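You operate a simulated robot arm through the tools that you are given. There is no shell and no other tool.

The job below is to be done with a simulated robot arm. You get a single attempt, and the scene is never put back.

## Task
Swing the vise round to the 15 mark and clamp it there.
Fine: loosen both vise levers first and tighten both again; leave the vise handle.

It is judged by the outcome, as a careful person would: the job done as asked, and still so three seconds after it is handed in. It fails if anything else is knocked over, pushed out of place, dropped, spilled or broken.

## Robot
A 7-joint arm with a fingered hand, fixed in place. Base frame: the origin is at the foot of the arm, x ahead of it, y to its left, z up. Readings come in cm, rad, newtons and seconds.
Its first joint turns from -2.897 to 2.897 rad. Payload 4.7 kg.
Tool frame: the origin (TCP) lies between the finger pads and is the grasp point; the fingertips stand 3.6 cm ahead of it; z points along the fingers, y is the line along which they close. Largest opening 12 cm; the body of the gripper starts 4.2 cm behind the TCP. The gripper is a hand of 5 fingers: y runs from the thumb to the fingers, the wrist lies at [-1.8, -12.2, -21] in the tool frame.
Orientation is that of the tool frame in the base frame, as a unit quaternion [w, x, y, z]. With the fingers straight down and the wrist toward the robot, the tool's x, y and z point along [0, 1, 0], [1, 0, 0] and [0, 0, -1] of the base frame.

## Interface
- The arm moves only by the tool apply_moves. Its argument "targets" is a list of rows, each a list of 6 numbers: the shift along the tool's x, y, z in cm, then the turn, a rotation vector about the tool's x, y, z in rad. In form: [[x, y, z, rx, ry, rz], ...]. A call has 1 to 20 rows; each row is the pose to reach, as a shift and turn from the pose commanded when the call began, along the tool's axes at that moment. Each row takes 0.2 s and may step no farther than 5 cm and 0.15 rad from the row before; otherwise, the whole call is refused. A pose out of reach is approached as far as the arm can. The call stops where the force on the tool passes 40 N (or 10 N more than at its start, if that is more) or the arm is blocked; 0.2 s more then pass. In this call time passes only in rows, and 0.2 s behind the last. It gives the time, the measured TCP pose, the force on the tool (base axes), the opening and the grip force at its end, in the units of the frame above (readings bear some noise), with the torque about the TCP (base axes, N m) and any sound that the robot's microphone picked up.
- Cameras (640 x 400 px; columns grow to the right, rows downward): "scene" is fixed at [39.34, -49.72, 153.13]; the picture's right is [-0.19, 0.98, 0.00], its down [0.80, 0.16, -0.57] and it looks along [-0.56, -0.11, -0.82] (base axes); focal length 347 px, centre (320, 200). "wrist" rides on the gripper at [7.3, -9.1, -14.3] in the tool frame; the picture's right is [-0.80, 0.28, -0.53], its down [-0.53, -0.73, 0.42] and it looks along [-0.27, 0.62, 0.74] (tool axes); focal length 234 px, centre (320, 200). There is no depth. A picture from a camera that has moved, and an enlarged one, comes with that camera's place and axes in the base frame and with its lens. The place of the scene camera against the robot may be out by one fixed shift of up to 1.2 cm in any direction.
- snapshot(camera): a new picture of that camera. The clock stands still meanwhile.
- curl_fingers(index, middle, ring, little, thumb_bend, thumb_turn): sets how far each is bent, from 0 (flat) to 1 (curled in); at 0.3 the hand is open as for a grip, at 0.7 the pads meet at the TCP. One left out holds its place. A second passes; each finger stops where it meets its share of the squeeze, and holds until it gets a number again. It is the only way to open and close the hand. It gives what a move gives, with no picture; readings hold the bend of each and the force on index, middle, ring, little, thumb and palm. thumb_turn goes from beside the hand (0) to across from the fingers (1), as for a grip.
- enlarge(camera, box): a new picture of the part [left, top, right, bottom] of that camera's present view, enlarged. The clock stands still meanwhile.
- finish_job(): hands the job in; it is judged then, once.

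Places have to be worked out from the pictures, the camera data and where the tool is seen. Open the gripper and draw the arm clear of the work before you hand the job in, unless the task says otherwise.

The tools are called after "Emit:" as a command line: name --pt "numbers of a row" for each row, then --argument value for the rest, lists and objects as JSON in quotes. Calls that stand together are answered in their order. apply_moves: Moves the arm, as the interface text tells. Its arguments: {"type":"object","properties":{"targets":{"type":"array","items":{"type":"array","items":{"type":"number"}}}},"required":["targets"]} The other tools are called the same way: curl_fingers (index, middle, ring, little, thumb_bend, thumb_turn) moves the fingers one by one; snapshot (camera) takes a picture; enlarge (camera, box) takes an enlarged picture of a part of a camera's view; finish_job () hands the job in.

At the start:

```text
time: 0.0
tool_pos: [21.0, -46.72, 127.83]
orientation: [-0.001, 0.707, 0.707, 0.0]
contact_force: [-0.5, 0.5, -0.3]
moment: [0.01, 0.0, -0.01]
finger_gap: 11.98
finger_force: 0.0
shape: jaw
bend: [0.3, 0.3, 0.3, 0.3, 0.3, 0.98]
finger forces: [0.0, 0.0, 0.1, 0.0, 0.0, 0.0]
```

scene: 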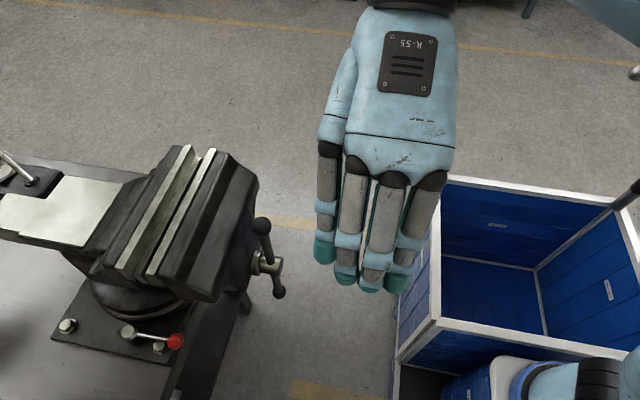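
wrist: 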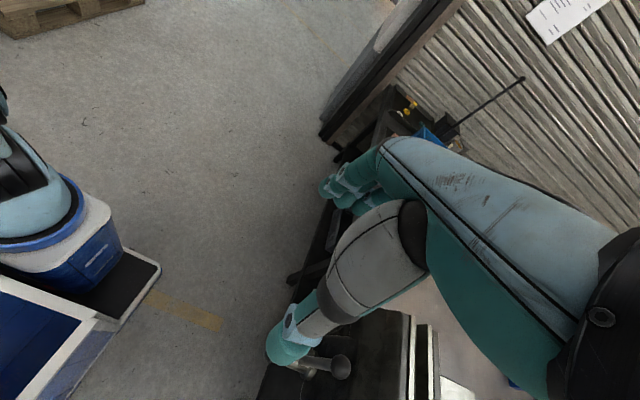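

I see the vise at the lower left of the scene view with a red-tipped lever near its base. I'll take enlarged pictures to find the levers and the mark scale before moving.

Emit:
enlarge --camera "scene" --box '[0, 240, 240, 390]'

Emit:
enlarge --camera "scene" --box '[0, 130, 300, 320]'

Emit:
snapshot --camera "wrist"

```text
2.67 times, centred on (120, 315) of scene
camera zoom: at [39.34, -49.72, 153.13], right [-0.19, 0.98, 0.0], down [0.8, 0.16, -0.57], along [-0.56, -0.11, -0.82], focal length 924 px, centre (853, -107)
```

zoom: 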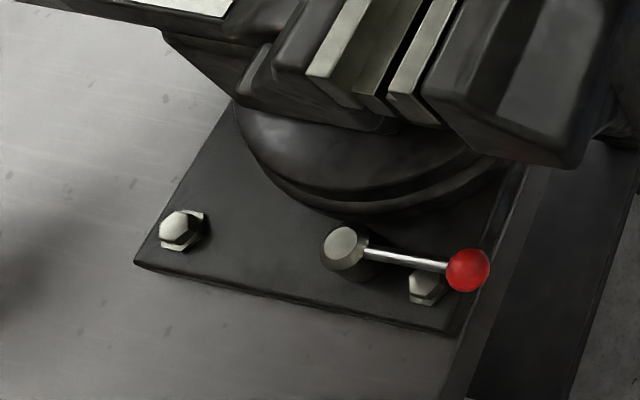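

```text
2.11 times, centred on (150, 225) of scene
camera zoom: at [39.34, -49.72, 153.13], right [-0.19, 0.98, 0.0], down [0.8, 0.16, -0.57], along [-0.56, -0.11, -0.82], focal length 730 px, centre (678, 147)
```

zoom: 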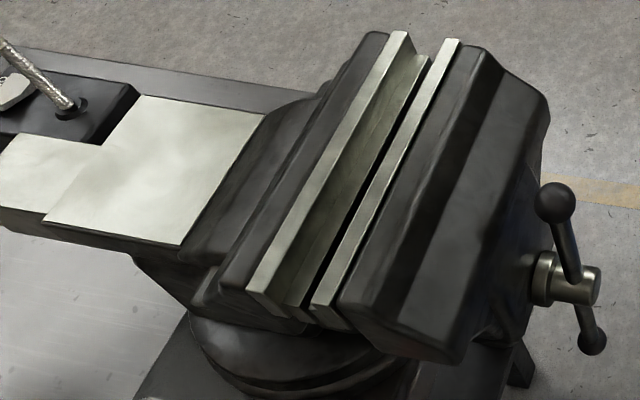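

```text
taken
camera wrist: at [11.86, -39.45, 142.26], right [0.28, -0.8, 0.53], down [-0.73, -0.53, -0.42], along [0.62, -0.27, -0.74], focal length 234 px, centre (320, 200)
```

wrist: 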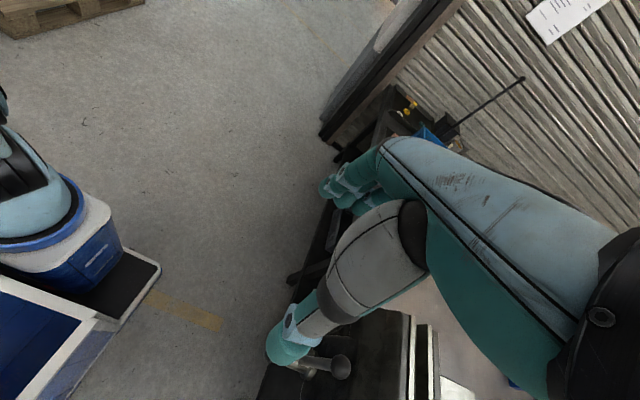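

Triangulating the vise handle ball from both views puts it near (16, -63, 110) cm, so the vise sits on a bench toward -y, with the red lever ball near (30, -77, 90). I'll turn the hand 90° about the vertical so the wrist camera looks at the vise.

Emit:
apply_moves --pt "0 0 0 0 0 0.143" --pt "0 0 0 0 0 0.286" --pt "0 0 0 0 0 0.429" --pt "0 0 0 0 0 0.572" --pt "0 0 0 0 0 0.715" --pt "0 0 0 0 0 0.858" --pt "0 0 0 0 0 1.0" --pt "0 0 0 0 0 1.143" --pt "0 0 0 0 0 1.286" --pt "0 0 0 0 0 1.429" --pt "0 0 0 0 0 1.571"

Emit:
snapshot --camera "wrist"

Emit:
snapshot --camera "scene"

```text
time: 2.4
tool_pos: [20.87, -46.75, 127.95]
orientation: [0.001, 1.0, -0.001, 0.0]
contact_force: [-0.5, -0.3, 0.3]
moment: [0.03, -0.02, -0.05]
finger_gap: 11.96
finger_force: 0.1
shape: jaw
bend: [0.3, 0.3, 0.3, 0.3, 0.3, 0.98]
finger forces: [0.0, 0.1, 0.0, 0.0, 0.1, 0.0]
```

```text
taken
camera wrist: at [28.2, -37.64, 142.32], right [-0.8, -0.28, 0.53], down [-0.53, 0.73, -0.43], along [-0.27, -0.62, -0.74], focal length 234 px, centre (320, 200)
```

wrist: 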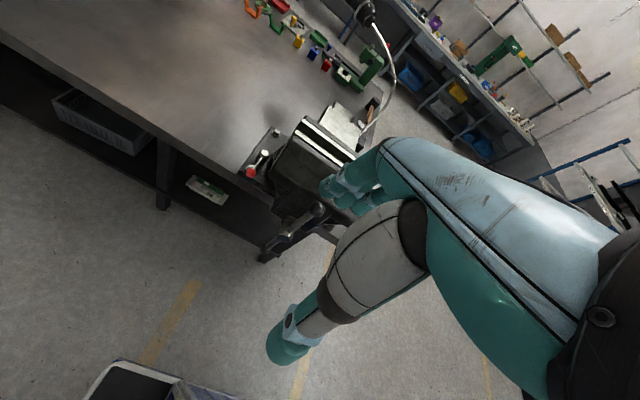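

```text
taken
```

scene: 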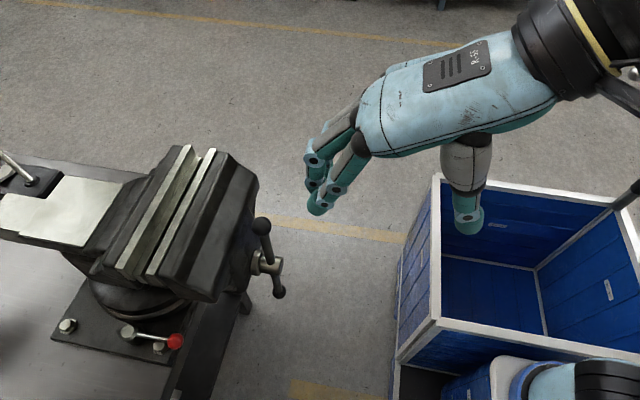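

The wrist camera now sees the vise at the bench edge, partly behind the hand. I'll enlarge it there.

Emit:
enlarge --camera "wrist" --box '[220, 80, 420, 260]'

```text
2.22 times, centred on (320, 170) of wrist
camera zoom: at [28.2, -37.64, 142.32], right [-0.8, -0.28, 0.53], down [-0.53, 0.73, -0.43], along [-0.27, -0.62, -0.74], focal length 520 px, centre (320, 267)
```

zoom: 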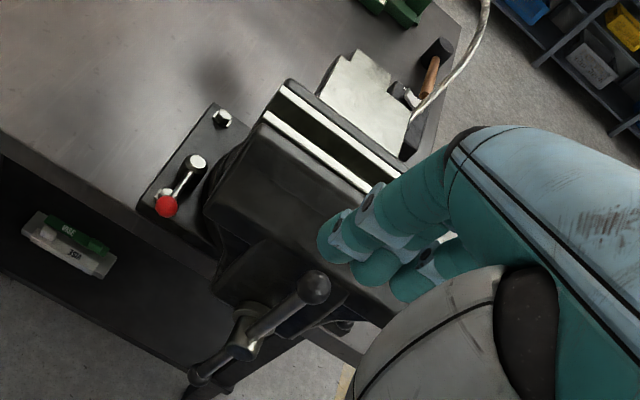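

The red lever's ball is at about (30, -77, 89) with its pivot at (30, -86, 89), and the vise points along +y. The second lever must be on the hidden -x side, so I'll carry the hand, still high, to that side for a look.

Emit:
apply_moves --pt "-4.5 0 0 0 0 0" --pt "-9 0 0 0 0 0" --pt "-13.5 0 0 0 0 0" --pt "-18 0 0 0 0 0" --pt "-22.5 0 0 0 0 0" --pt "-27 0 0 0 0 0" --pt "-31.5 0 0 0 0 0" --pt "-36 0 0 0 0 0" --pt "-40.5 0 0 0 0 0" --pt "-42.4 4 0 0 0 0" --pt "-42.4 8 1 0 0 0" --pt "-42.4 12 3 0 0 0" --pt "-42.4 16 5 0 0 0" --pt "-42.4 19.5 8 0 0 0"

Emit:
snapshot --camera "wrist"

Emit:
snapshot --camera "scene"

```text
time: 5.4
tool_pos: [-21.21, -66.41, 119.63]
orientation: [-0.001, 1.0, 0.0, -0.001]
contact_force: [-0.4, 1.0, 1.1]
moment: [-0.04, 0.03, -0.03]
finger_gap: 11.96
finger_force: 0.0
shape: jaw
bend: [0.3, 0.3, 0.3, 0.3, 0.3, 0.98]
finger forces: [0.0, 0.0, 0.0, 0.0, 0.1, 0.1]
```

```text
taken
camera wrist: at [-13.98, -57.29, 134.07], right [-0.8, -0.28, 0.53], down [-0.53, 0.73, -0.42], along [-0.27, -0.62, -0.74], focal length 234 px, centre (320, 200)
```

wrist: 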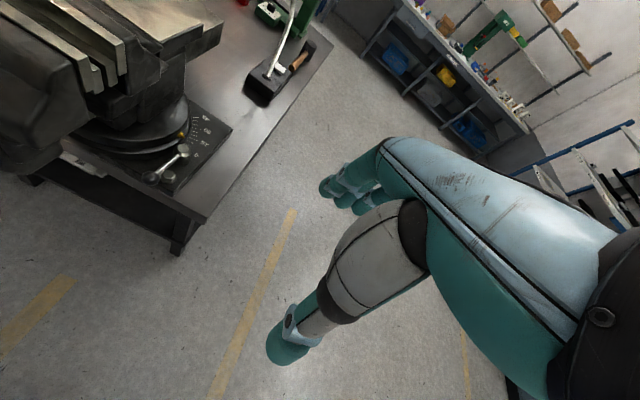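

```text
taken
```

scene: 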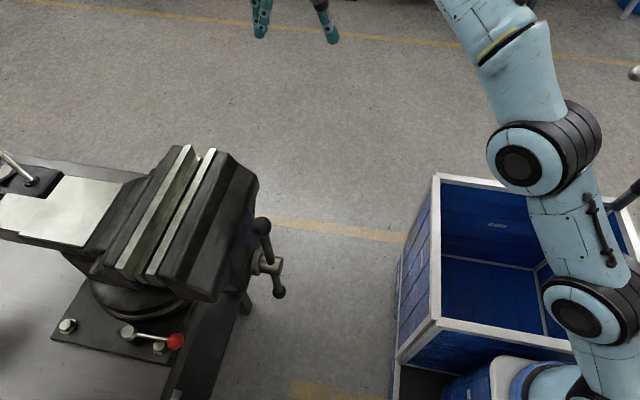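

The second lever and the numbered scale are on the -x side of the base. I'll enlarge that part.

Emit:
enlarge --camera "wrist" --box '[130, 90, 250, 200]'

Emit:
enlarge --camera "wrist" --box '[0, 0, 320, 220]'

```text
3.64 times, centred on (190, 145) of wrist
camera zoom: at [-13.98, -57.29, 134.07], right [-0.8, -0.28, 0.53], down [-0.53, 0.73, -0.42], along [-0.27, -0.62, -0.74], focal length 852 px, centre (793, 400)
```

zoom: 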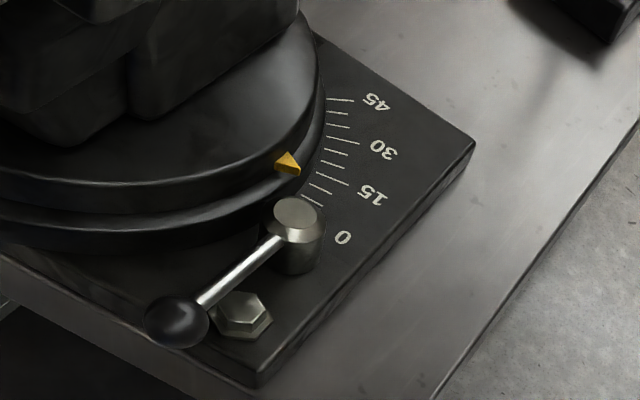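

```text
1.82 times, centred on (160, 110) of wrist
camera zoom: at [-13.98, -57.29, 134.07], right [-0.8, -0.28, 0.53], down [-0.53, 0.73, -0.42], along [-0.27, -0.62, -0.74], focal length 426 px, centre (611, 364)
```

zoom: 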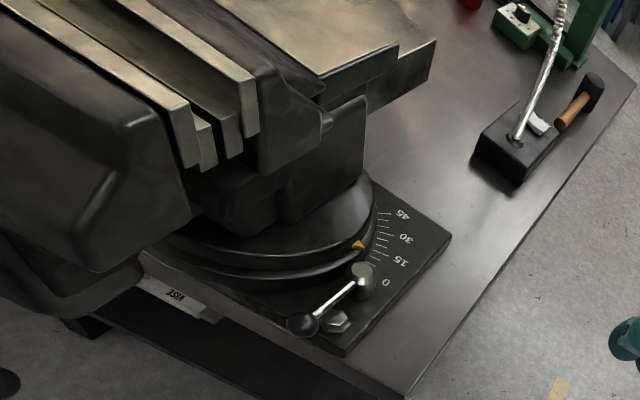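

The pivots come out near (30, -86) and (1, -86), both levers pointing +y, and the scale runs 0→45 on the -x side with a yellow pointer near 0–5. I'll move the camera closer, more from above, to read the pointer exactly.

Emit:
apply_moves --pt "2 4 1 0 0 0" --pt "4 8 2 0 0 0" --pt "6 12 3 0 0 0" --pt "8 16 3.5 0 0 0" --pt "9 18 4 0 0 0"

Emit:
enlarge --camera "wrist" --box '[60, 120, 280, 320]'

Emit:
snapshot --camera "wrist"

```text
time: 6.6
tool_pos: [-13.57, -76.61, 115.71]
orientation: [0.0, 1.0, 0.0, 0.0]
contact_force: [0.5, -0.7, -1.4]
moment: [0.06, 0.0, -0.01]
finger_gap: 12.0
finger_force: 0.1
shape: jaw
bend: [0.3, 0.3, 0.3, 0.3, 0.3, 0.98]
finger forces: [0.0, 0.0, 0.1, 0.1, 0.1, 0.1]
out of reach, approached as far as the arm can: row 2, 3, 4, 5
```

```text
2.00 times, centred on (170, 220) of wrist
camera zoom: at [-6.18, -67.52, 130.08], right [-0.8, -0.28, 0.53], down [-0.53, 0.73, -0.42], along [-0.27, -0.62, -0.74], focal length 468 px, centre (620, 160)
```

zoom: 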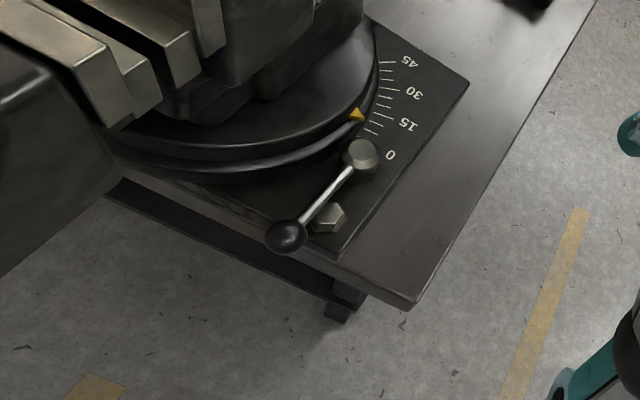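

```text
taken
camera wrist: at [-6.18, -67.52, 130.08], right [-0.8, -0.28, 0.53], down [-0.53, 0.73, -0.42], along [-0.27, -0.62, -0.74], focal length 234 px, centre (320, 200)
```

wrist: 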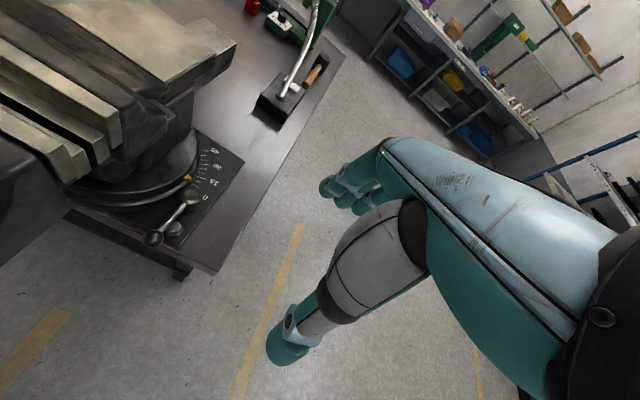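

The arm reached its limit at y=-76.6 at this height, but the view is good. I'll enlarge the pointer and scale more.

Emit:
enlarge --camera "wrist" --box '[130, 130, 250, 250]'

Emit:
enlarge --camera "wrist" --box '[170, 140, 230, 200]'

```text
3.33 times, centred on (190, 190) of wrist
camera zoom: at [-6.18, -67.52, 130.08], right [-0.8, -0.28, 0.53], down [-0.53, 0.73, -0.42], along [-0.27, -0.62, -0.74], focal length 781 px, centre (753, 233)
```

zoom: 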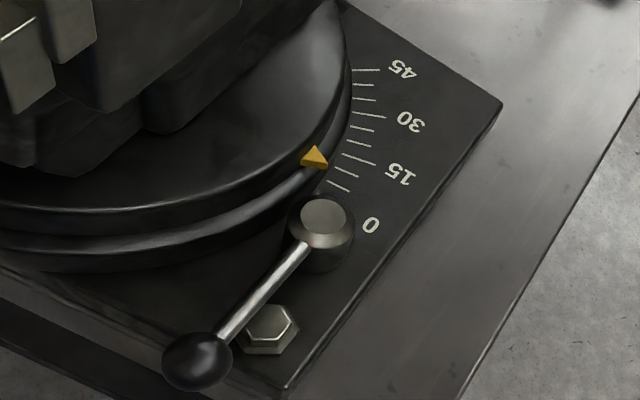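

```text
6.67 times, centred on (200, 170) of wrist
camera zoom: at [-6.18, -67.52, 130.08], right [-0.8, -0.28, 0.53], down [-0.53, 0.73, -0.42], along [-0.27, -0.62, -0.74], focal length 1561 px, centre (1120, 400)
```

zoom: 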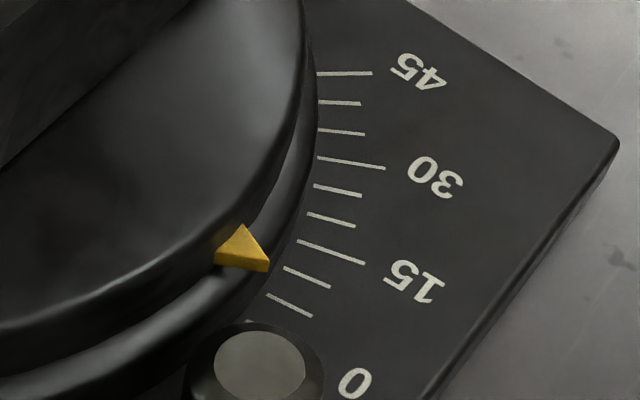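

Parallax-corrected, the pointer reads about 0 now; the target is a 15° counter-clockwise swing (front end toward -x). The jaw tops are at z≈112 and the lever balls sit close beside the jaw block, so I'll back off to open space and shape the hand into a single-finger probe, checking it in the cameras.

Emit:
apply_moves --pt "0 -4.5 -1.5 0 0 0" --pt "0 -9 -3 0 0 0" --pt "0 -13.5 -4.5 0 0 0" --pt "0 -18 -6 0 0 0" --pt "3 -21.5 -8 0 0 0" --pt "7 -24 -10 0 0 0" --pt "11 -26 -11.5 0 0 0" --pt "15 -28 -12 0 0 0" --pt "19 -30 -12 0 0 0" --pt "23 -32 -12 0 0 0" --pt "27 -34 -12 0 0 0"

Emit:
curl_fingers --index 0.0 --middle 1.0 --ring 1.0 --little 1.0 --thumb_bend 0.6 --thumb_turn 0.0

Emit:
snapshot --camera "scene"

Emit:
snapshot --camera "wrist"

```text
refused: row 5 steps farther than a row can; nothing moved
```

```text
time: 7.6
tool_pos: [-13.43, -76.69, 115.79]
orientation: [0.0, 1.0, 0.0, 0.0]
contact_force: [0.3, -0.2, 0.2]
moment: [-0.02, -0.03, 0.02]
finger_gap: 14.14
finger_force: 0.1
shape: fingers
bend: [0.0, 1.0, 1.0, 1.0, 0.6, 0.0]
finger forces: [0.1, 0.1, 0.1, 0.0, 0.1, 0.0]
```

```text
taken
```

scene: 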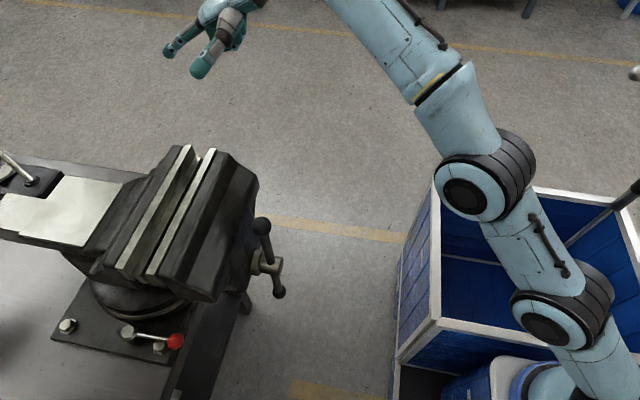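

```text
taken
camera wrist: at [-6.21, -67.49, 130.08], right [-0.8, -0.28, 0.53], down [-0.53, 0.73, -0.42], along [-0.27, -0.62, -0.74], focal length 234 px, centre (320, 200)
```

wrist: 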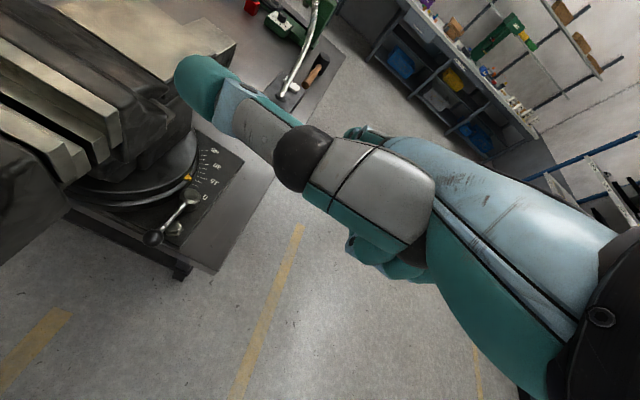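

The move was refused (one step too long), though the fingers moved; the thumb now sticks out beside the hand. I'll back off with smaller steps, then re-shape the thumb.

Emit:
apply_moves --pt "0 -4.5 -1.5 0 0 0" --pt "0 -9 -3 0 0 0" --pt "0 -13.5 -4.5 0 0 0" --pt "0 -18 -6 0 0 0" --pt "2 -21.5 -8 0 0 0" --pt "5 -24 -10 0 0 0" --pt "9 -26 -11.5 0 0 0" --pt "13 -28 -12 0 0 0" --pt "17 -30 -12 0 0 0" --pt "21 -32 -12 0 0 0" --pt "25 -33.5 -12 0 0 0" --pt "29 -34 -12 0 0 0"

Emit:
curl_fingers --thumb_bend 1.0 --thumb_turn 1.0

Emit:
snapshot --camera "scene"

Emit:
snapshot --camera "wrist"

```text
time: 10.2
tool_pos: [15.71, -42.19, 127.53]
orientation: [0.0, 1.0, 0.0, 0.0]
contact_force: [-0.4, 0.5, -1.2]
moment: [0.06, -0.02, 0.0]
finger_gap: 14.12
finger_force: 0.0
shape: fingers
bend: [0.0, 1.0, 1.0, 1.0, 0.6, 0.0]
finger forces: [0.1, 0.1, 0.0, 0.0, 0.0, 0.1]
```

```text
time: 11.2
tool_pos: [15.62, -42.18, 127.49]
orientation: [0.0, 1.0, 0.001, 0.0]
contact_force: [0.6, -0.2, 1.2]
moment: [-0.02, 0.02, -0.01]
finger_gap: 5.7
finger_force: 0.1
shape: fingers
bend: [0.0, 1.0, 1.0, 1.0, 1.0, 1.0]
finger forces: [0.1, 0.0, 0.1, 0.0, 0.0, 0.0]
```

```text
taken
```

scene: 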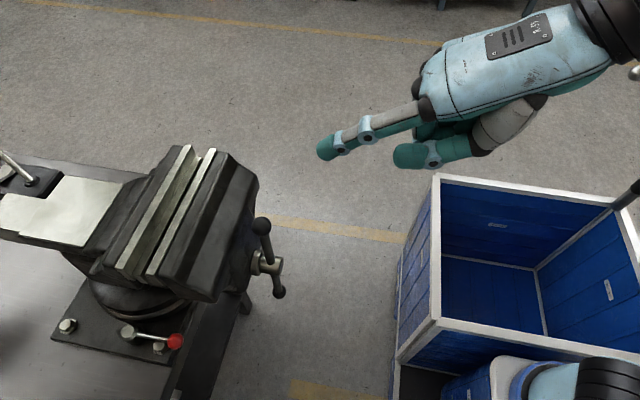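

```text
taken
camera wrist: at [22.94, -33.06, 141.82], right [-0.8, -0.28, 0.53], down [-0.53, 0.73, -0.42], along [-0.27, -0.62, -0.74], focal length 234 px, centre (320, 200)
```

wrist: 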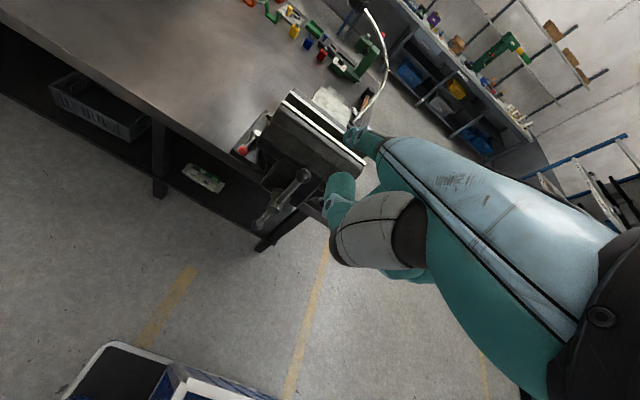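

The extended index tip triangulates to about tool (1.7, 11.7, -1.2), pointing forward and about 40° down, which suits slipping it beside the lever ball from the bench front. I'll move to a waiting position in front of lever 2, low and clear of the vise.

Emit:
apply_moves --pt "-4.5 0 1 0 0 0" --pt "-9 0 2 0 0 0" --pt "-13.7 0 3 0 0 0" --pt "-13.7 1 7.5 0 0 0" --pt "-13.7 2 12 0 0 0" --pt "-13.7 3 16.5 0 0 0" --pt "-13.7 4 21 0 0 0" --pt "-13.7 6 25 0 0 0" --pt "-13.7 8.1 29 0 0 0" --pt "-13.7 8.1 30.7 0 0 0"

Emit:
snapshot --camera "scene"

Emit:
snapshot --camera "wrist"

```text
time: 13.4
tool_pos: [1.89, -50.49, 96.71]
orientation: [0.001, 1.0, 0.0, 0.0]
contact_force: [-0.2, 1.6, -0.5]
moment: [-0.03, 0.01, 0.0]
finger_gap: 5.7
finger_force: 0.1
shape: fingers
bend: [0.0, 1.0, 1.0, 1.0, 1.0, 1.0]
finger forces: [0.0, 0.0, 0.1, 0.1, 0.1, 0.0]
```

```text
taken
```

scene: 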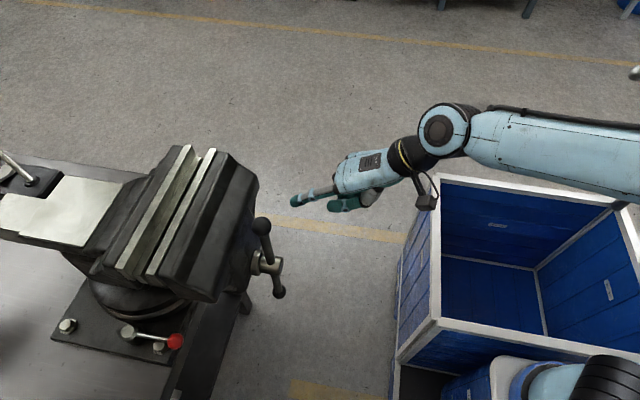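

```text
taken
camera wrist: at [9.14, -41.34, 111.07], right [-0.8, -0.28, 0.53], down [-0.53, 0.73, -0.42], along [-0.27, -0.62, -0.74], focal length 234 px, centre (320, 200)
```

wrist: 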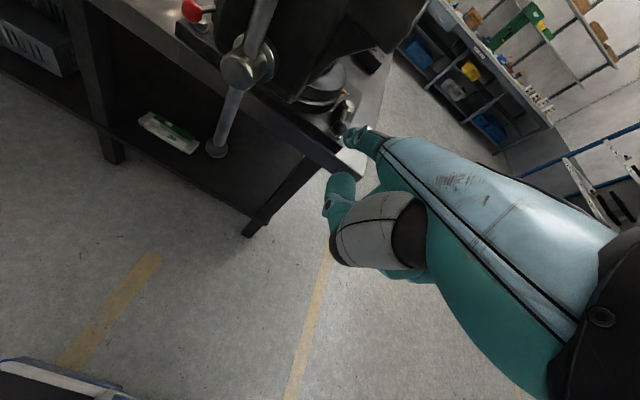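

The hand is waiting in front, and the wrist camera shows lever 2 just beyond the index tip. I'll enlarge to compare tip and ball positions.

Emit:
enlarge --camera "wrist" --box '[280, 60, 400, 180]'

Emit:
enlarge --camera "scene" --box '[230, 120, 440, 260]'

```text
3.33 times, centred on (340, 120) of wrist
camera zoom: at [9.14, -41.34, 111.07], right [-0.8, -0.28, 0.53], down [-0.53, 0.73, -0.42], along [-0.27, -0.62, -0.74], focal length 781 px, centre (253, 467)
```

zoom: 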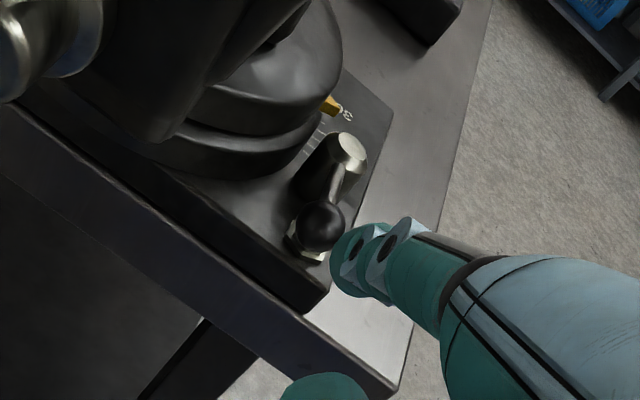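

```text
2.86 times, centred on (335, 190) of scene
camera zoom: at [39.34, -49.72, 153.13], right [-0.19, 0.98, 0.0], down [0.8, 0.16, -0.57], along [-0.56, -0.11, -0.82], focal length 990 px, centre (277, 229)
```

zoom: 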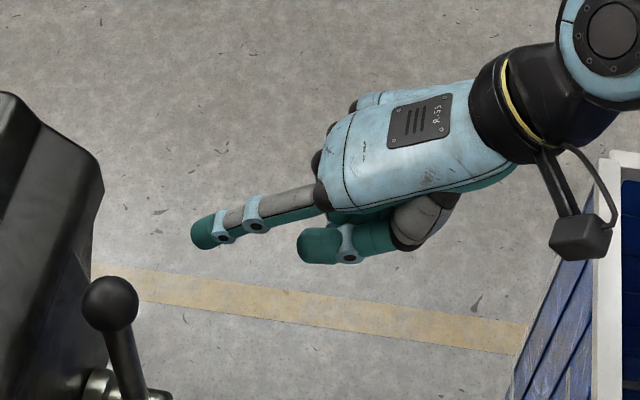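

Using wrist-camera views only, ball 2 is at (1.6, -78.6, 86.7) with its pivot at (1.7, -88, 86.4), lower than I first thought, and the index tip is at tool (1.8, 11.5, -1.2). I'll slide the finger in along its own axis, stopping short for a check.

Emit:
apply_moves --pt "0.3 4 2.7 0 0 0" --pt "0.6 8 5.4 0 0 0" --pt "0.7 11.5 7.8 0 0 0"

Emit:
enlarge --camera "wrist" --box '[230, 20, 400, 180]'

Emit:
enlarge --camera "scene" --box '[180, 120, 440, 300]'

```text
time: 14.2
tool_pos: [2.57, -61.85, 88.87]
orientation: [0.001, 1.0, 0.0, -0.001]
contact_force: [-0.8, 1.0, 0.7]
moment: [-0.02, -0.01, 0.0]
finger_gap: 5.69
finger_force: 0.0
shape: fingers
bend: [0.0, 1.0, 1.0, 1.0, 1.0, 1.0]
finger forces: [0.1, 0.0, 0.1, 0.0, 0.0, 0.1]
```

```text
2.50 times, centred on (315, 100) of wrist
camera zoom: at [9.93, -52.71, 103.17], right [-0.8, -0.28, 0.53], down [-0.53, 0.73, -0.43], along [-0.27, -0.62, -0.74], focal length 585 px, centre (332, 450)
```

zoom: 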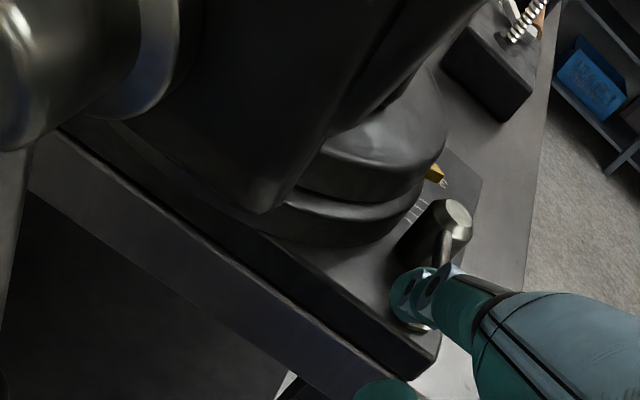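

```text
2.22 times, centred on (310, 210) of scene
camera zoom: at [39.34, -49.72, 153.13], right [-0.19, 0.98, 0.0], down [0.8, 0.16, -0.57], along [-0.56, -0.11, -0.82], focal length 770 px, centre (342, 178)
```

zoom: 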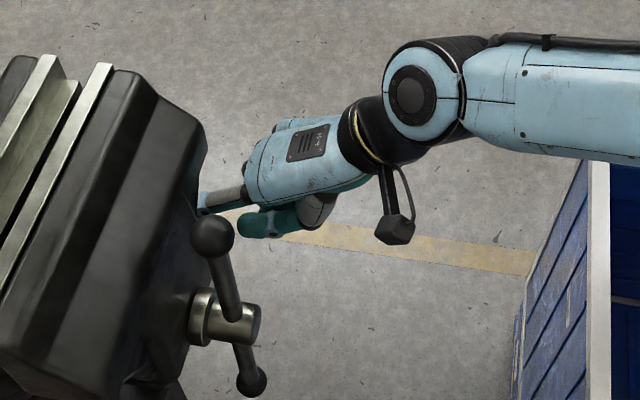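

The tip projects exactly where predicted, passing on the +x side of the ball. I'll slide in the remaining distance beside the ball.

Emit:
apply_moves --pt "0 2 1.3 0 0 0" --pt "0 4 2.6 0 0 0" --pt "0 5.9 3.85 0 0 0"

Emit:
enlarge --camera "wrist" --box '[230, 20, 400, 180]'

```text
time: 15.0
tool_pos: [2.64, -67.82, 85.03]
orientation: [0.0, 1.0, 0.001, -0.001]
contact_force: [0.6, 0.0, 0.2]
moment: [0.03, 0.0, 0.03]
finger_gap: 5.7
finger_force: 0.0
shape: fingers
bend: [0.0, 1.0, 1.0, 1.0, 1.0, 1.0]
finger forces: [0.5, 0.0, 0.1, 0.0, 0.0, 0.0]
```

```text
2.50 times, centred on (315, 100) of wrist
camera zoom: at [9.85, -58.73, 99.42], right [-0.8, -0.28, 0.53], down [-0.53, 0.73, -0.42], along [-0.27, -0.62, -0.74], focal length 585 px, centre (332, 450)
```

zoom: 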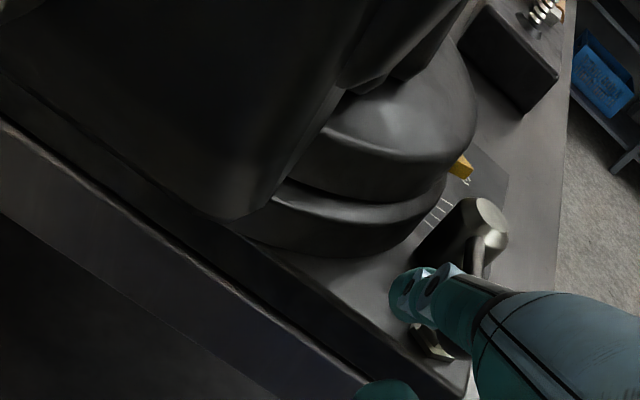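

The index shows only a light 0.5 N touch, so it's alongside the ball. I'll push gently toward -x (counter-clockwise, the usual loosening direction) and watch the force.

Emit:
apply_moves --pt "-0.3 0 0 0 0 0" --pt "-0.6 0 0 0 0 0" --pt "-0.9 0 0 0 0 0" --pt "-1.2 0 0 0 0 0" --pt "-1.5 0 0 0 0 0"

Emit:
enlarge --camera "wrist" --box '[230, 20, 400, 180]'

```text
time: 16.2
tool_pos: [1.19, -67.95, 85.2]
orientation: [0.001, 1.0, -0.001, 0.0]
contact_force: [0.9, 1.6, -0.5]
moment: [-0.01, 0.03, 0.11]
finger_gap: 5.66
finger_force: 0.8
shape: fingers
bend: [0.0, 1.0, 1.0, 1.0, 1.0, 1.0]
finger forces: [1.2, 0.1, 0.0, 0.0, 0.0, 0.1]
```

```text
2.50 times, centred on (315, 100) of wrist
camera zoom: at [8.43, -58.75, 99.55], right [-0.8, -0.28, 0.53], down [-0.53, 0.73, -0.42], along [-0.27, -0.62, -0.74], focal length 585 px, centre (332, 450)
```

zoom: 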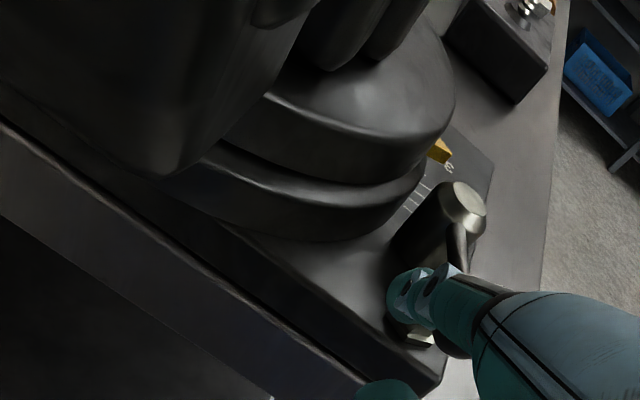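

The lever seems to give with only about 1 N. I'll carry on by swinging the hand rigidly about the lever's pivot.

Emit:
apply_moves --pt "-1.0 0.05 0 0 0 -0.05" --pt "-2.0 0.15 0 0 0 -0.1" --pt "-3.0 0.3 0 0 0 -0.15" --pt "-3.98 0.5 0 0 0 -0.2" --pt "-4.95 0.75 0 0 0 -0.25" --pt "-5.92 1.05 0 0 0 -0.3" --pt "-6.87 1.4 0 0 0 -0.35" --pt "-7.79 1.78 0 0 0 -0.4"

Emit:
snapshot --camera "wrist"

Emit:
enlarge --camera "wrist" --box '[230, 20, 400, 180]'

```text
time: 18.0
tool_pos: [-6.8, -69.6, 85.19]
orientation: [0.001, 0.98, 0.199, 0.0]
contact_force: [0.9, 0.7, 0.0]
moment: [0.0, 0.03, 0.07]
finger_gap: 5.72
finger_force: 0.9
shape: fingers
bend: [0.0, 1.0, 1.0, 1.0, 1.0, 1.0]
finger forces: [0.6, 0.1, 0.1, 0.0, 0.0, 0.1]
```

```text
taken
camera wrist: at [-3.67, -58.36, 99.52], right [-0.63, -0.57, 0.53], down [-0.78, 0.47, -0.42], along [0.0, -0.68, -0.74], focal length 234 px, centre (320, 200)
```

wrist: 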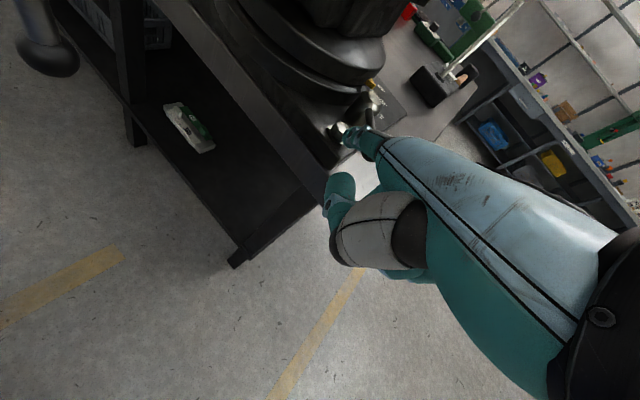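

```text
2.50 times, centred on (315, 100) of wrist
camera zoom: at [-3.67, -58.36, 99.52], right [-0.63, -0.57, 0.53], down [-0.78, 0.47, -0.42], along [0.0, -0.68, -0.74], focal length 585 px, centre (332, 450)
```

zoom: 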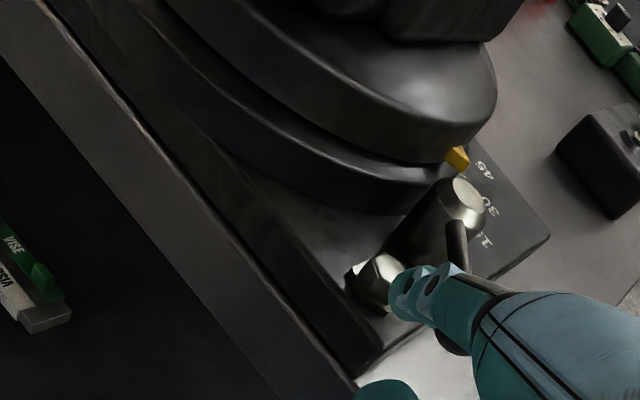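

The lever follows with under 1 N. I'll keep swinging it the same way to find its loose end.

Emit:
apply_moves --pt "-1.0 0.05 0 0 0 -0.05" --pt "-2.0 0.15 0 0 0 -0.1" --pt "-3.0 0.3 0 0 0 -0.15" --pt "-3.98 0.5 0 0 0 -0.2" --pt "-4.95 0.75 0 0 0 -0.25" --pt "-5.92 1.05 0 0 0 -0.3" --pt "-6.87 1.4 0 0 0 -0.35" --pt "-7.79 1.78 0 0 0 -0.4"

Emit:
enlarge --camera "wrist" --box '[230, 20, 400, 180]'

Emit:
snapshot --camera "scene"

```text
time: 19.8
tool_pos: [-13.21, -74.32, 85.27]
orientation: [0.0, 0.921, 0.39, -0.001]
contact_force: [0.5, 0.0, -0.4]
moment: [0.02, 0.07, 0.06]
finger_gap: 5.73
finger_force: 0.8
shape: fingers
bend: [0.0, 1.0, 1.0, 1.0, 1.0, 1.0]
finger forces: [0.5, 0.1, 0.0, 0.0, 0.0, 0.0]
```

```text
2.50 times, centred on (315, 100) of wrist
camera zoom: at [-14.78, -62.78, 99.52], right [-0.36, -0.77, 0.53], down [-0.9, 0.13, -0.42], along [0.26, -0.62, -0.74], focal length 585 px, centre (332, 450)
```

zoom: 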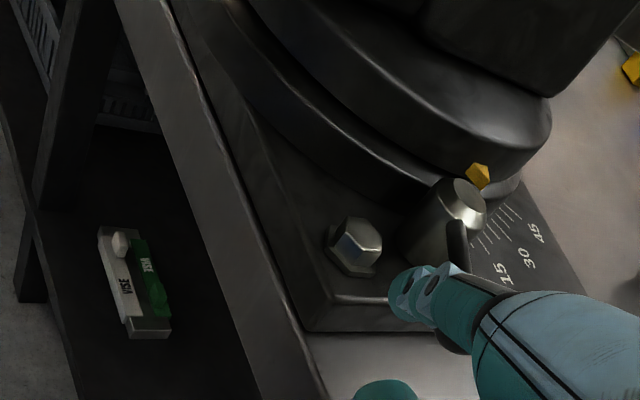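

```text
taken
```

scene: 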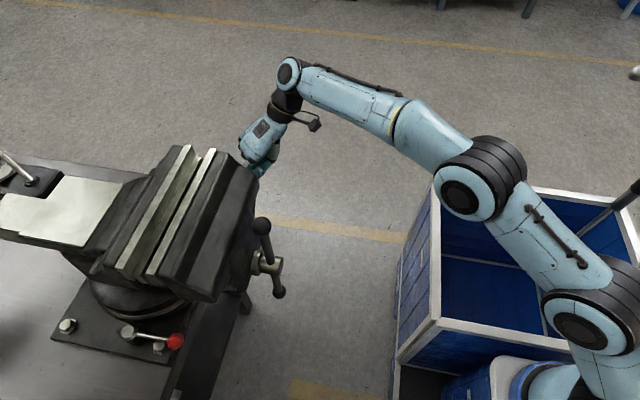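

Still following freely at about 51°. I'll go on another 0.4 rad to look for the end stop.

Emit:
apply_moves --pt "-1.0 0.05 0 0 0 -0.05" --pt "-2.0 0.15 0 0 0 -0.1" --pt "-3.0 0.3 0 0 0 -0.15" --pt "-3.98 0.5 0 0 0 -0.2" --pt "-4.95 0.75 0 0 0 -0.25" --pt "-5.92 1.05 0 0 0 -0.3" --pt "-6.87 1.4 0 0 0 -0.35" --pt "-7.79 1.78 0 0 0 -0.4"

Emit:
enlarge --camera "wrist" --box '[230, 20, 400, 180]'

```text
time: 21.6
tool_pos: [-14.71, -76.47, 83.74]
orientation: [0.0, 0.828, 0.561, -0.001]
contact_force: [0.7, 0.6, 0.7]
moment: [0.0, 0.02, -0.01]
finger_gap: 5.71
finger_force: 0.2
shape: fingers
bend: [0.0, 1.0, 1.0, 1.0, 1.0, 1.0]
finger forces: [0.1, 0.0, 0.0, 0.0, 0.0, 0.0]
out of reach, approached as far as the arm can: row 5, 6, 7, 8
```

```text
2.50 times, centred on (315, 100) of wrist
camera zoom: at [-20.56, -66.34, 98.11], right [-0.04, -0.85, 0.53], down [-0.88, -0.22, -0.42], along [0.48, -0.48, -0.74], focal length 585 px, centre (332, 450)
```

zoom: 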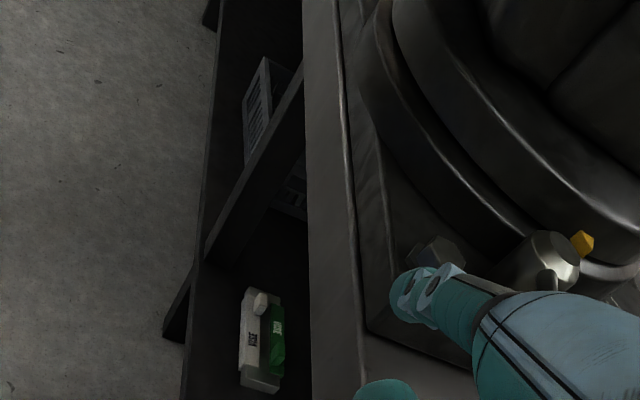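

The wrist yaw has hit its limit at about 68°, and the hand dipped to z=83.7, so I'll stop pushing here. I'll retract up and back along the finger to see how far the lever has turned.

Emit:
apply_moves --pt "0 -1.5 -2 0 0 0" --pt "0 -4 -5 0 0 0" --pt "0 -6 -8 0 0 0.1" --pt "0 -8 -11 0 0 0.2"

Emit:
snapshot --camera "wrist"

```text
time: 22.6
tool_pos: [-18.97, -70.93, 91.62]
orientation: [0.0, 0.864, 0.503, 0.002]
contact_force: [0.2, -1.2, -0.3]
moment: [-0.01, -0.03, 0.01]
finger_gap: 5.71
finger_force: 0.0
shape: fingers
bend: [0.0, 1.0, 1.0, 1.0, 1.0, 1.0]
finger forces: [0.0, 0.0, 0.0, 0.0, 0.0, 0.0]
out of reach, approached as far as the arm can: row 1, 2, 3, 4
```

```text
taken
camera wrist: at [-23.39, -60.13, 105.91], right [-0.16, -0.84, 0.52], down [-0.9, -0.1, -0.43], along [0.41, -0.54, -0.74], focal length 234 px, centre (320, 200)
```

wrist: 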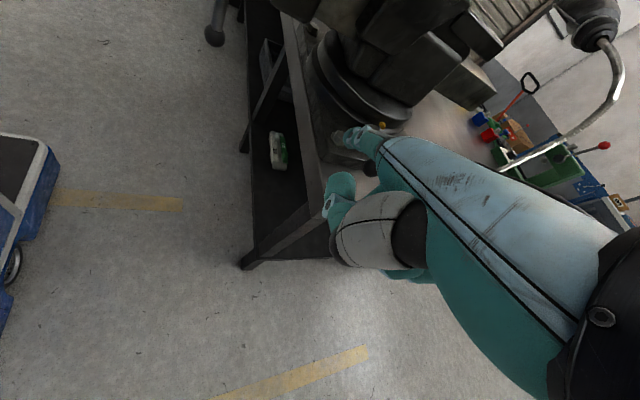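

The lever is still hidden by the hand. I'll raise the hand and turn it back so the wrist camera can see lever 2.

Emit:
apply_moves --pt "0 -2 -3 0 0 0.12" --pt "0 -4 -6 0 0 0.26" --pt "0 -5 -10 0 0 0.4" --pt "0 -6 -14 0 0 0.54" --pt "0 -6 -18 0 0 0.68" --pt "0 -6 -21 0 0 0.8"

Emit:
snapshot --camera "wrist"

```text
time: 24.0
tool_pos: [-24.6, -67.77, 112.2]
orientation: [-0.001, 0.992, 0.126, 0.001]
contact_force: [-0.2, -0.2, -2.0]
moment: [0.08, -0.14, 0.02]
finger_gap: 5.71
finger_force: 0.0
shape: fingers
bend: [0.0, 1.0, 1.0, 1.0, 1.0, 1.0]
finger forces: [0.0, 0.0, 0.0, 0.1, 0.1, 0.0]
out of reach, approached as far as the arm can: row 6
```

```text
taken
camera wrist: at [-19.86, -57.09, 126.64], right [-0.71, -0.47, 0.52], down [-0.7, 0.58, -0.43], along [-0.1, -0.67, -0.74], focal length 234 px, centre (320, 200)
```

wrist: 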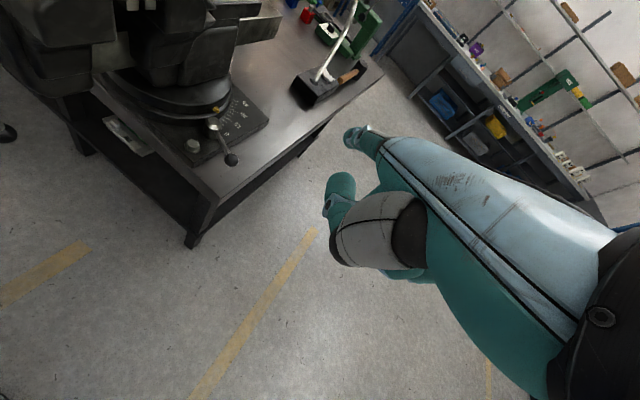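

Emit:
enlarge --camera "wrist" --box '[160, 60, 280, 190]'

```text
3.08 times, centred on (220, 125) of wrist
camera zoom: at [-19.86, -57.09, 126.64], right [-0.71, -0.47, 0.52], down [-0.7, 0.58, -0.43], along [-0.1, -0.67, -0.74], focal length 720 px, centre (628, 431)
```

zoom: 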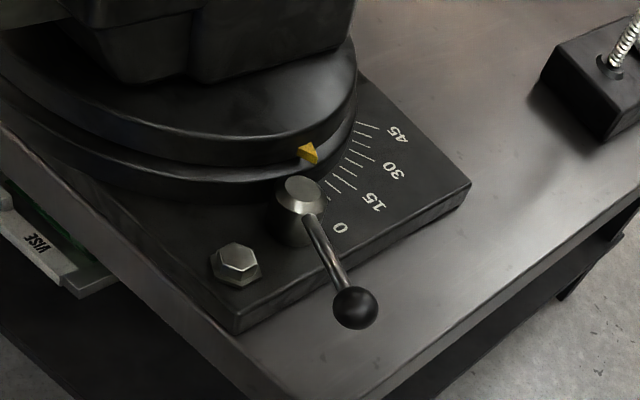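

Lever 2 has turned about 65° counter-clockwise. For lever 1 the little finger is better (the hand then stays on the outer side), so I'll re-shape the hand and carry it round to the front of lever 1.

Emit:
apply_moves --pt "1.1 -4.2 -1.6 0 0 0" --pt "2.2 -8.4 -3.2 0 0 0" --pt "3.3 -12.7 -4.8 0 0 0" --pt "4.4 -16.9 -6.4 0 0 0" --pt "5.45 -21.1 -8 0 0 0" --pt "9.9 -20 -8 0 0 0.02" --pt "14.3 -18.8 -8 0 0 0.04" --pt "18.8 -17.7 -8 0 0 0.06" --pt "23.2 -16.5 -8 0 0 0.08" --pt "27.6 -15.4 -8 0 0 0.1" --pt "32.1 -14.2 -8 0 0 0.12" --pt "36.5 -13.1 -8 0 0 0.14" --pt "40.9 -11.9 -8 0 0 0.16" --pt "45.4 -10.8 -8 0 0 0.18" --pt "49.8 -9.6 -8 0 0 0.2" --pt "54.2 -8.5 -8 0 0 0.22" --pt "58.7 -7.3 -8 0 0 0.24" --pt "63.1 -6.2 -8 0 0 0.253"

Emit:
curl_fingers --index 1.0 --middle 1.0 --ring 1.0 --little 0.0

Emit:
snapshot --camera "wrist"

Emit:
snapshot --camera "scene"

```text
time: 27.8
tool_pos: [35.28, -45.89, 120.7]
orientation: [0.0, 1.0, 0.0, 0.001]
contact_force: [0.0, 0.3, 0.6]
moment: [-0.03, 0.01, 0.02]
finger_gap: 5.7
finger_force: 0.0
shape: fingers
bend: [0.0, 1.0, 1.0, 1.0, 1.0, 1.0]
finger forces: [0.1, 0.0, 0.0, 0.0, 0.0, 0.0]
```

```text
time: 28.8
tool_pos: [35.28, -45.79, 120.7]
orientation: [0.0, 1.0, 0.001, 0.0]
contact_force: [0.1, -0.1, 0.4]
moment: [-0.01, 0.02, 0.03]
finger_gap: 1.86
finger_force: 0.0
shape: fingers
bend: [0.81, 1.0, 1.0, 0.0, 1.0, 1.0]
finger forces: [0.0, 0.0, 0.1, 0.0, 0.0, 0.0]
```

```text
taken
camera wrist: at [42.49, -36.67, 135.04], right [-0.8, -0.28, 0.52], down [-0.53, 0.73, -0.43], along [-0.26, -0.62, -0.74], focal length 234 px, centre (320, 200)
```

wrist: 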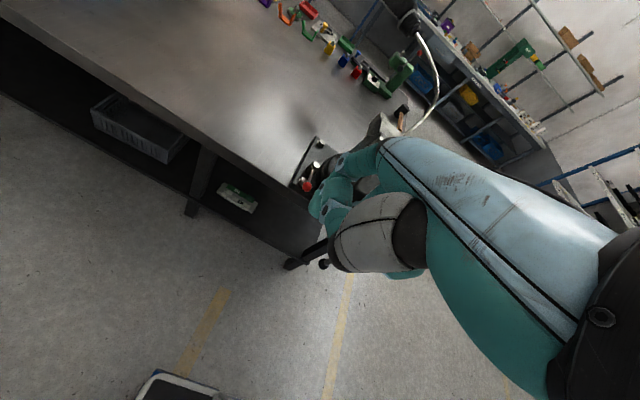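

```text
taken
```

scene: 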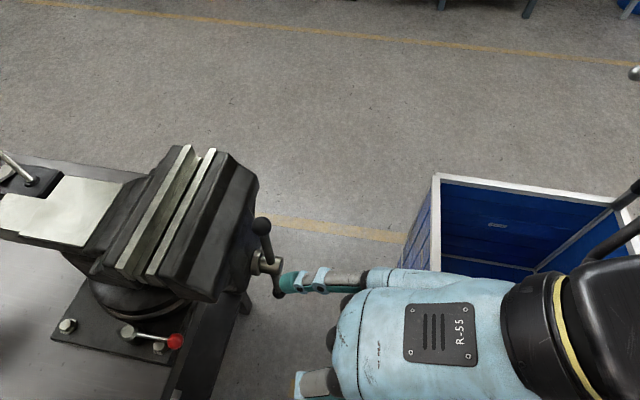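

The little finger is out straight. I'll enlarge both views to locate its tip and the red ball better.

Emit:
enlarge --camera "wrist" --box '[270, 110, 400, 220]'

Emit:
enlarge --camera "scene" --box '[120, 240, 400, 400]'

```text
3.64 times, centred on (335, 165) of wrist
camera zoom: at [42.49, -36.67, 135.04], right [-0.8, -0.28, 0.52], down [-0.53, 0.73, -0.43], along [-0.26, -0.62, -0.74], focal length 852 px, centre (266, 327)
```

zoom: 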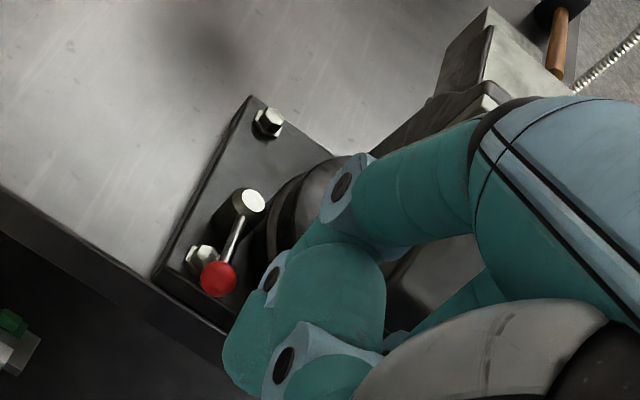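

```text
2.29 times, centred on (260, 320) of scene
camera zoom: at [39.34, -49.72, 153.13], right [-0.19, 0.98, 0.0], down [0.8, 0.16, -0.57], along [-0.56, -0.11, -0.82], focal length 792 px, centre (457, -74)
```

zoom: 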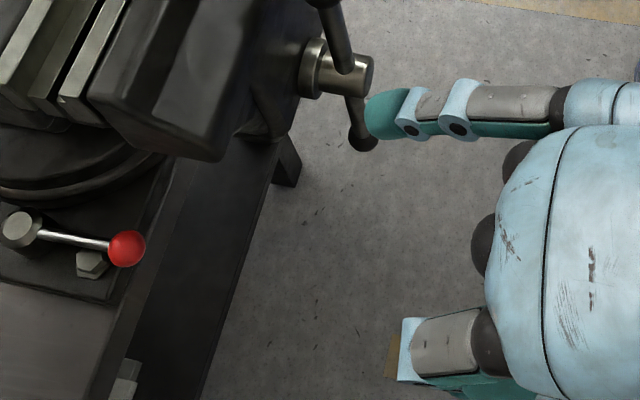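

Two wrist views agree: red ball at (30.1, -78.4, 87.0), pivot (30.2, -87.8). The index is blocked by the thumb at 0.81, so I'll open the thumb, curl the index in fully, then fold the thumb over it.

Emit:
curl_fingers --thumb_bend 0.2 --index 0.5

Emit:
curl_fingers --index 1.0

Emit:
curl_fingers --thumb_bend 1.0

Emit:
snapshot --camera "wrist"

Emit:
snapshot --camera "scene"

```text
time: 29.8
tool_pos: [35.25, -45.82, 120.71]
orientation: [0.0, 1.0, 0.001, 0.0]
contact_force: [0.3, 0.2, -0.4]
moment: [0.0, 0.0, -0.04]
finger_gap: 10.19
finger_force: 0.0
shape: fingers
bend: [0.5, 1.0, 1.0, 0.0, 0.2, 0.97]
finger forces: [0.1, 0.1, 0.0, 0.0, 0.1, 0.1]
```

```text
time: 30.8
tool_pos: [35.38, -45.76, 120.8]
orientation: [0.0, 1.0, 0.001, 0.0]
contact_force: [-0.2, 0.0, -0.6]
moment: [-0.05, 0.01, 0.02]
finger_gap: 8.41
finger_force: 0.0
shape: fingers
bend: [1.0, 1.0, 1.0, 0.0, 0.2, 0.97]
finger forces: [0.0, 0.0, 0.0, 0.0, 0.0, 0.0]
```

```text
time: 31.8
tool_pos: [35.31, -45.86, 120.8]
orientation: [0.001, 1.0, 0.001, 0.0]
contact_force: [0.6, 0.4, 0.0]
moment: [-0.02, -0.03, 0.04]
finger_gap: 4.18
finger_force: 0.1
shape: fingers
bend: [1.0, 1.0, 1.0, 0.0, 0.92, 1.0]
finger forces: [0.1, 0.1, 0.1, 0.0, 0.0, 0.0]
```

```text
taken
camera wrist: at [42.48, -36.67, 135.04], right [-0.8, -0.28, 0.52], down [-0.53, 0.73, -0.43], along [-0.26, -0.62, -0.74], focal length 234 px, centre (320, 200)
```

wrist: 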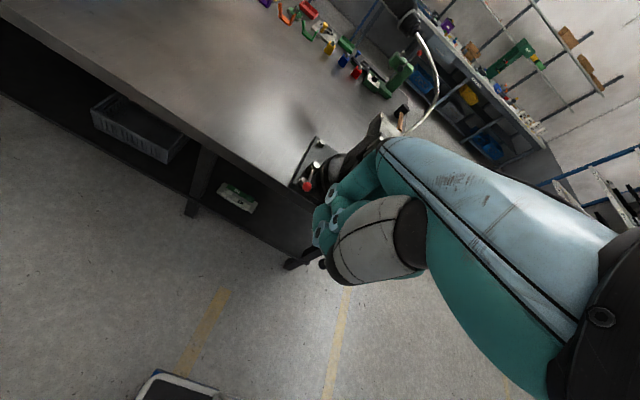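

```text
taken
```

scene: 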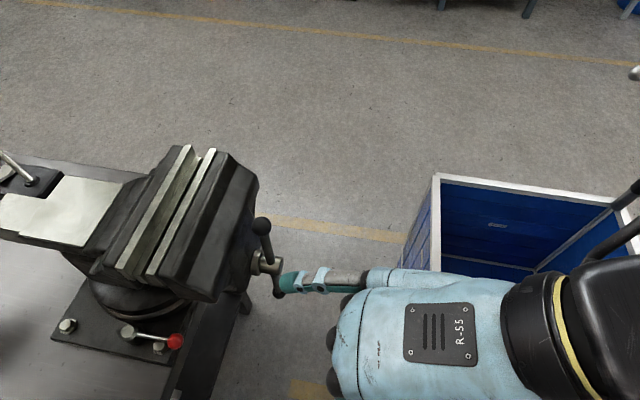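

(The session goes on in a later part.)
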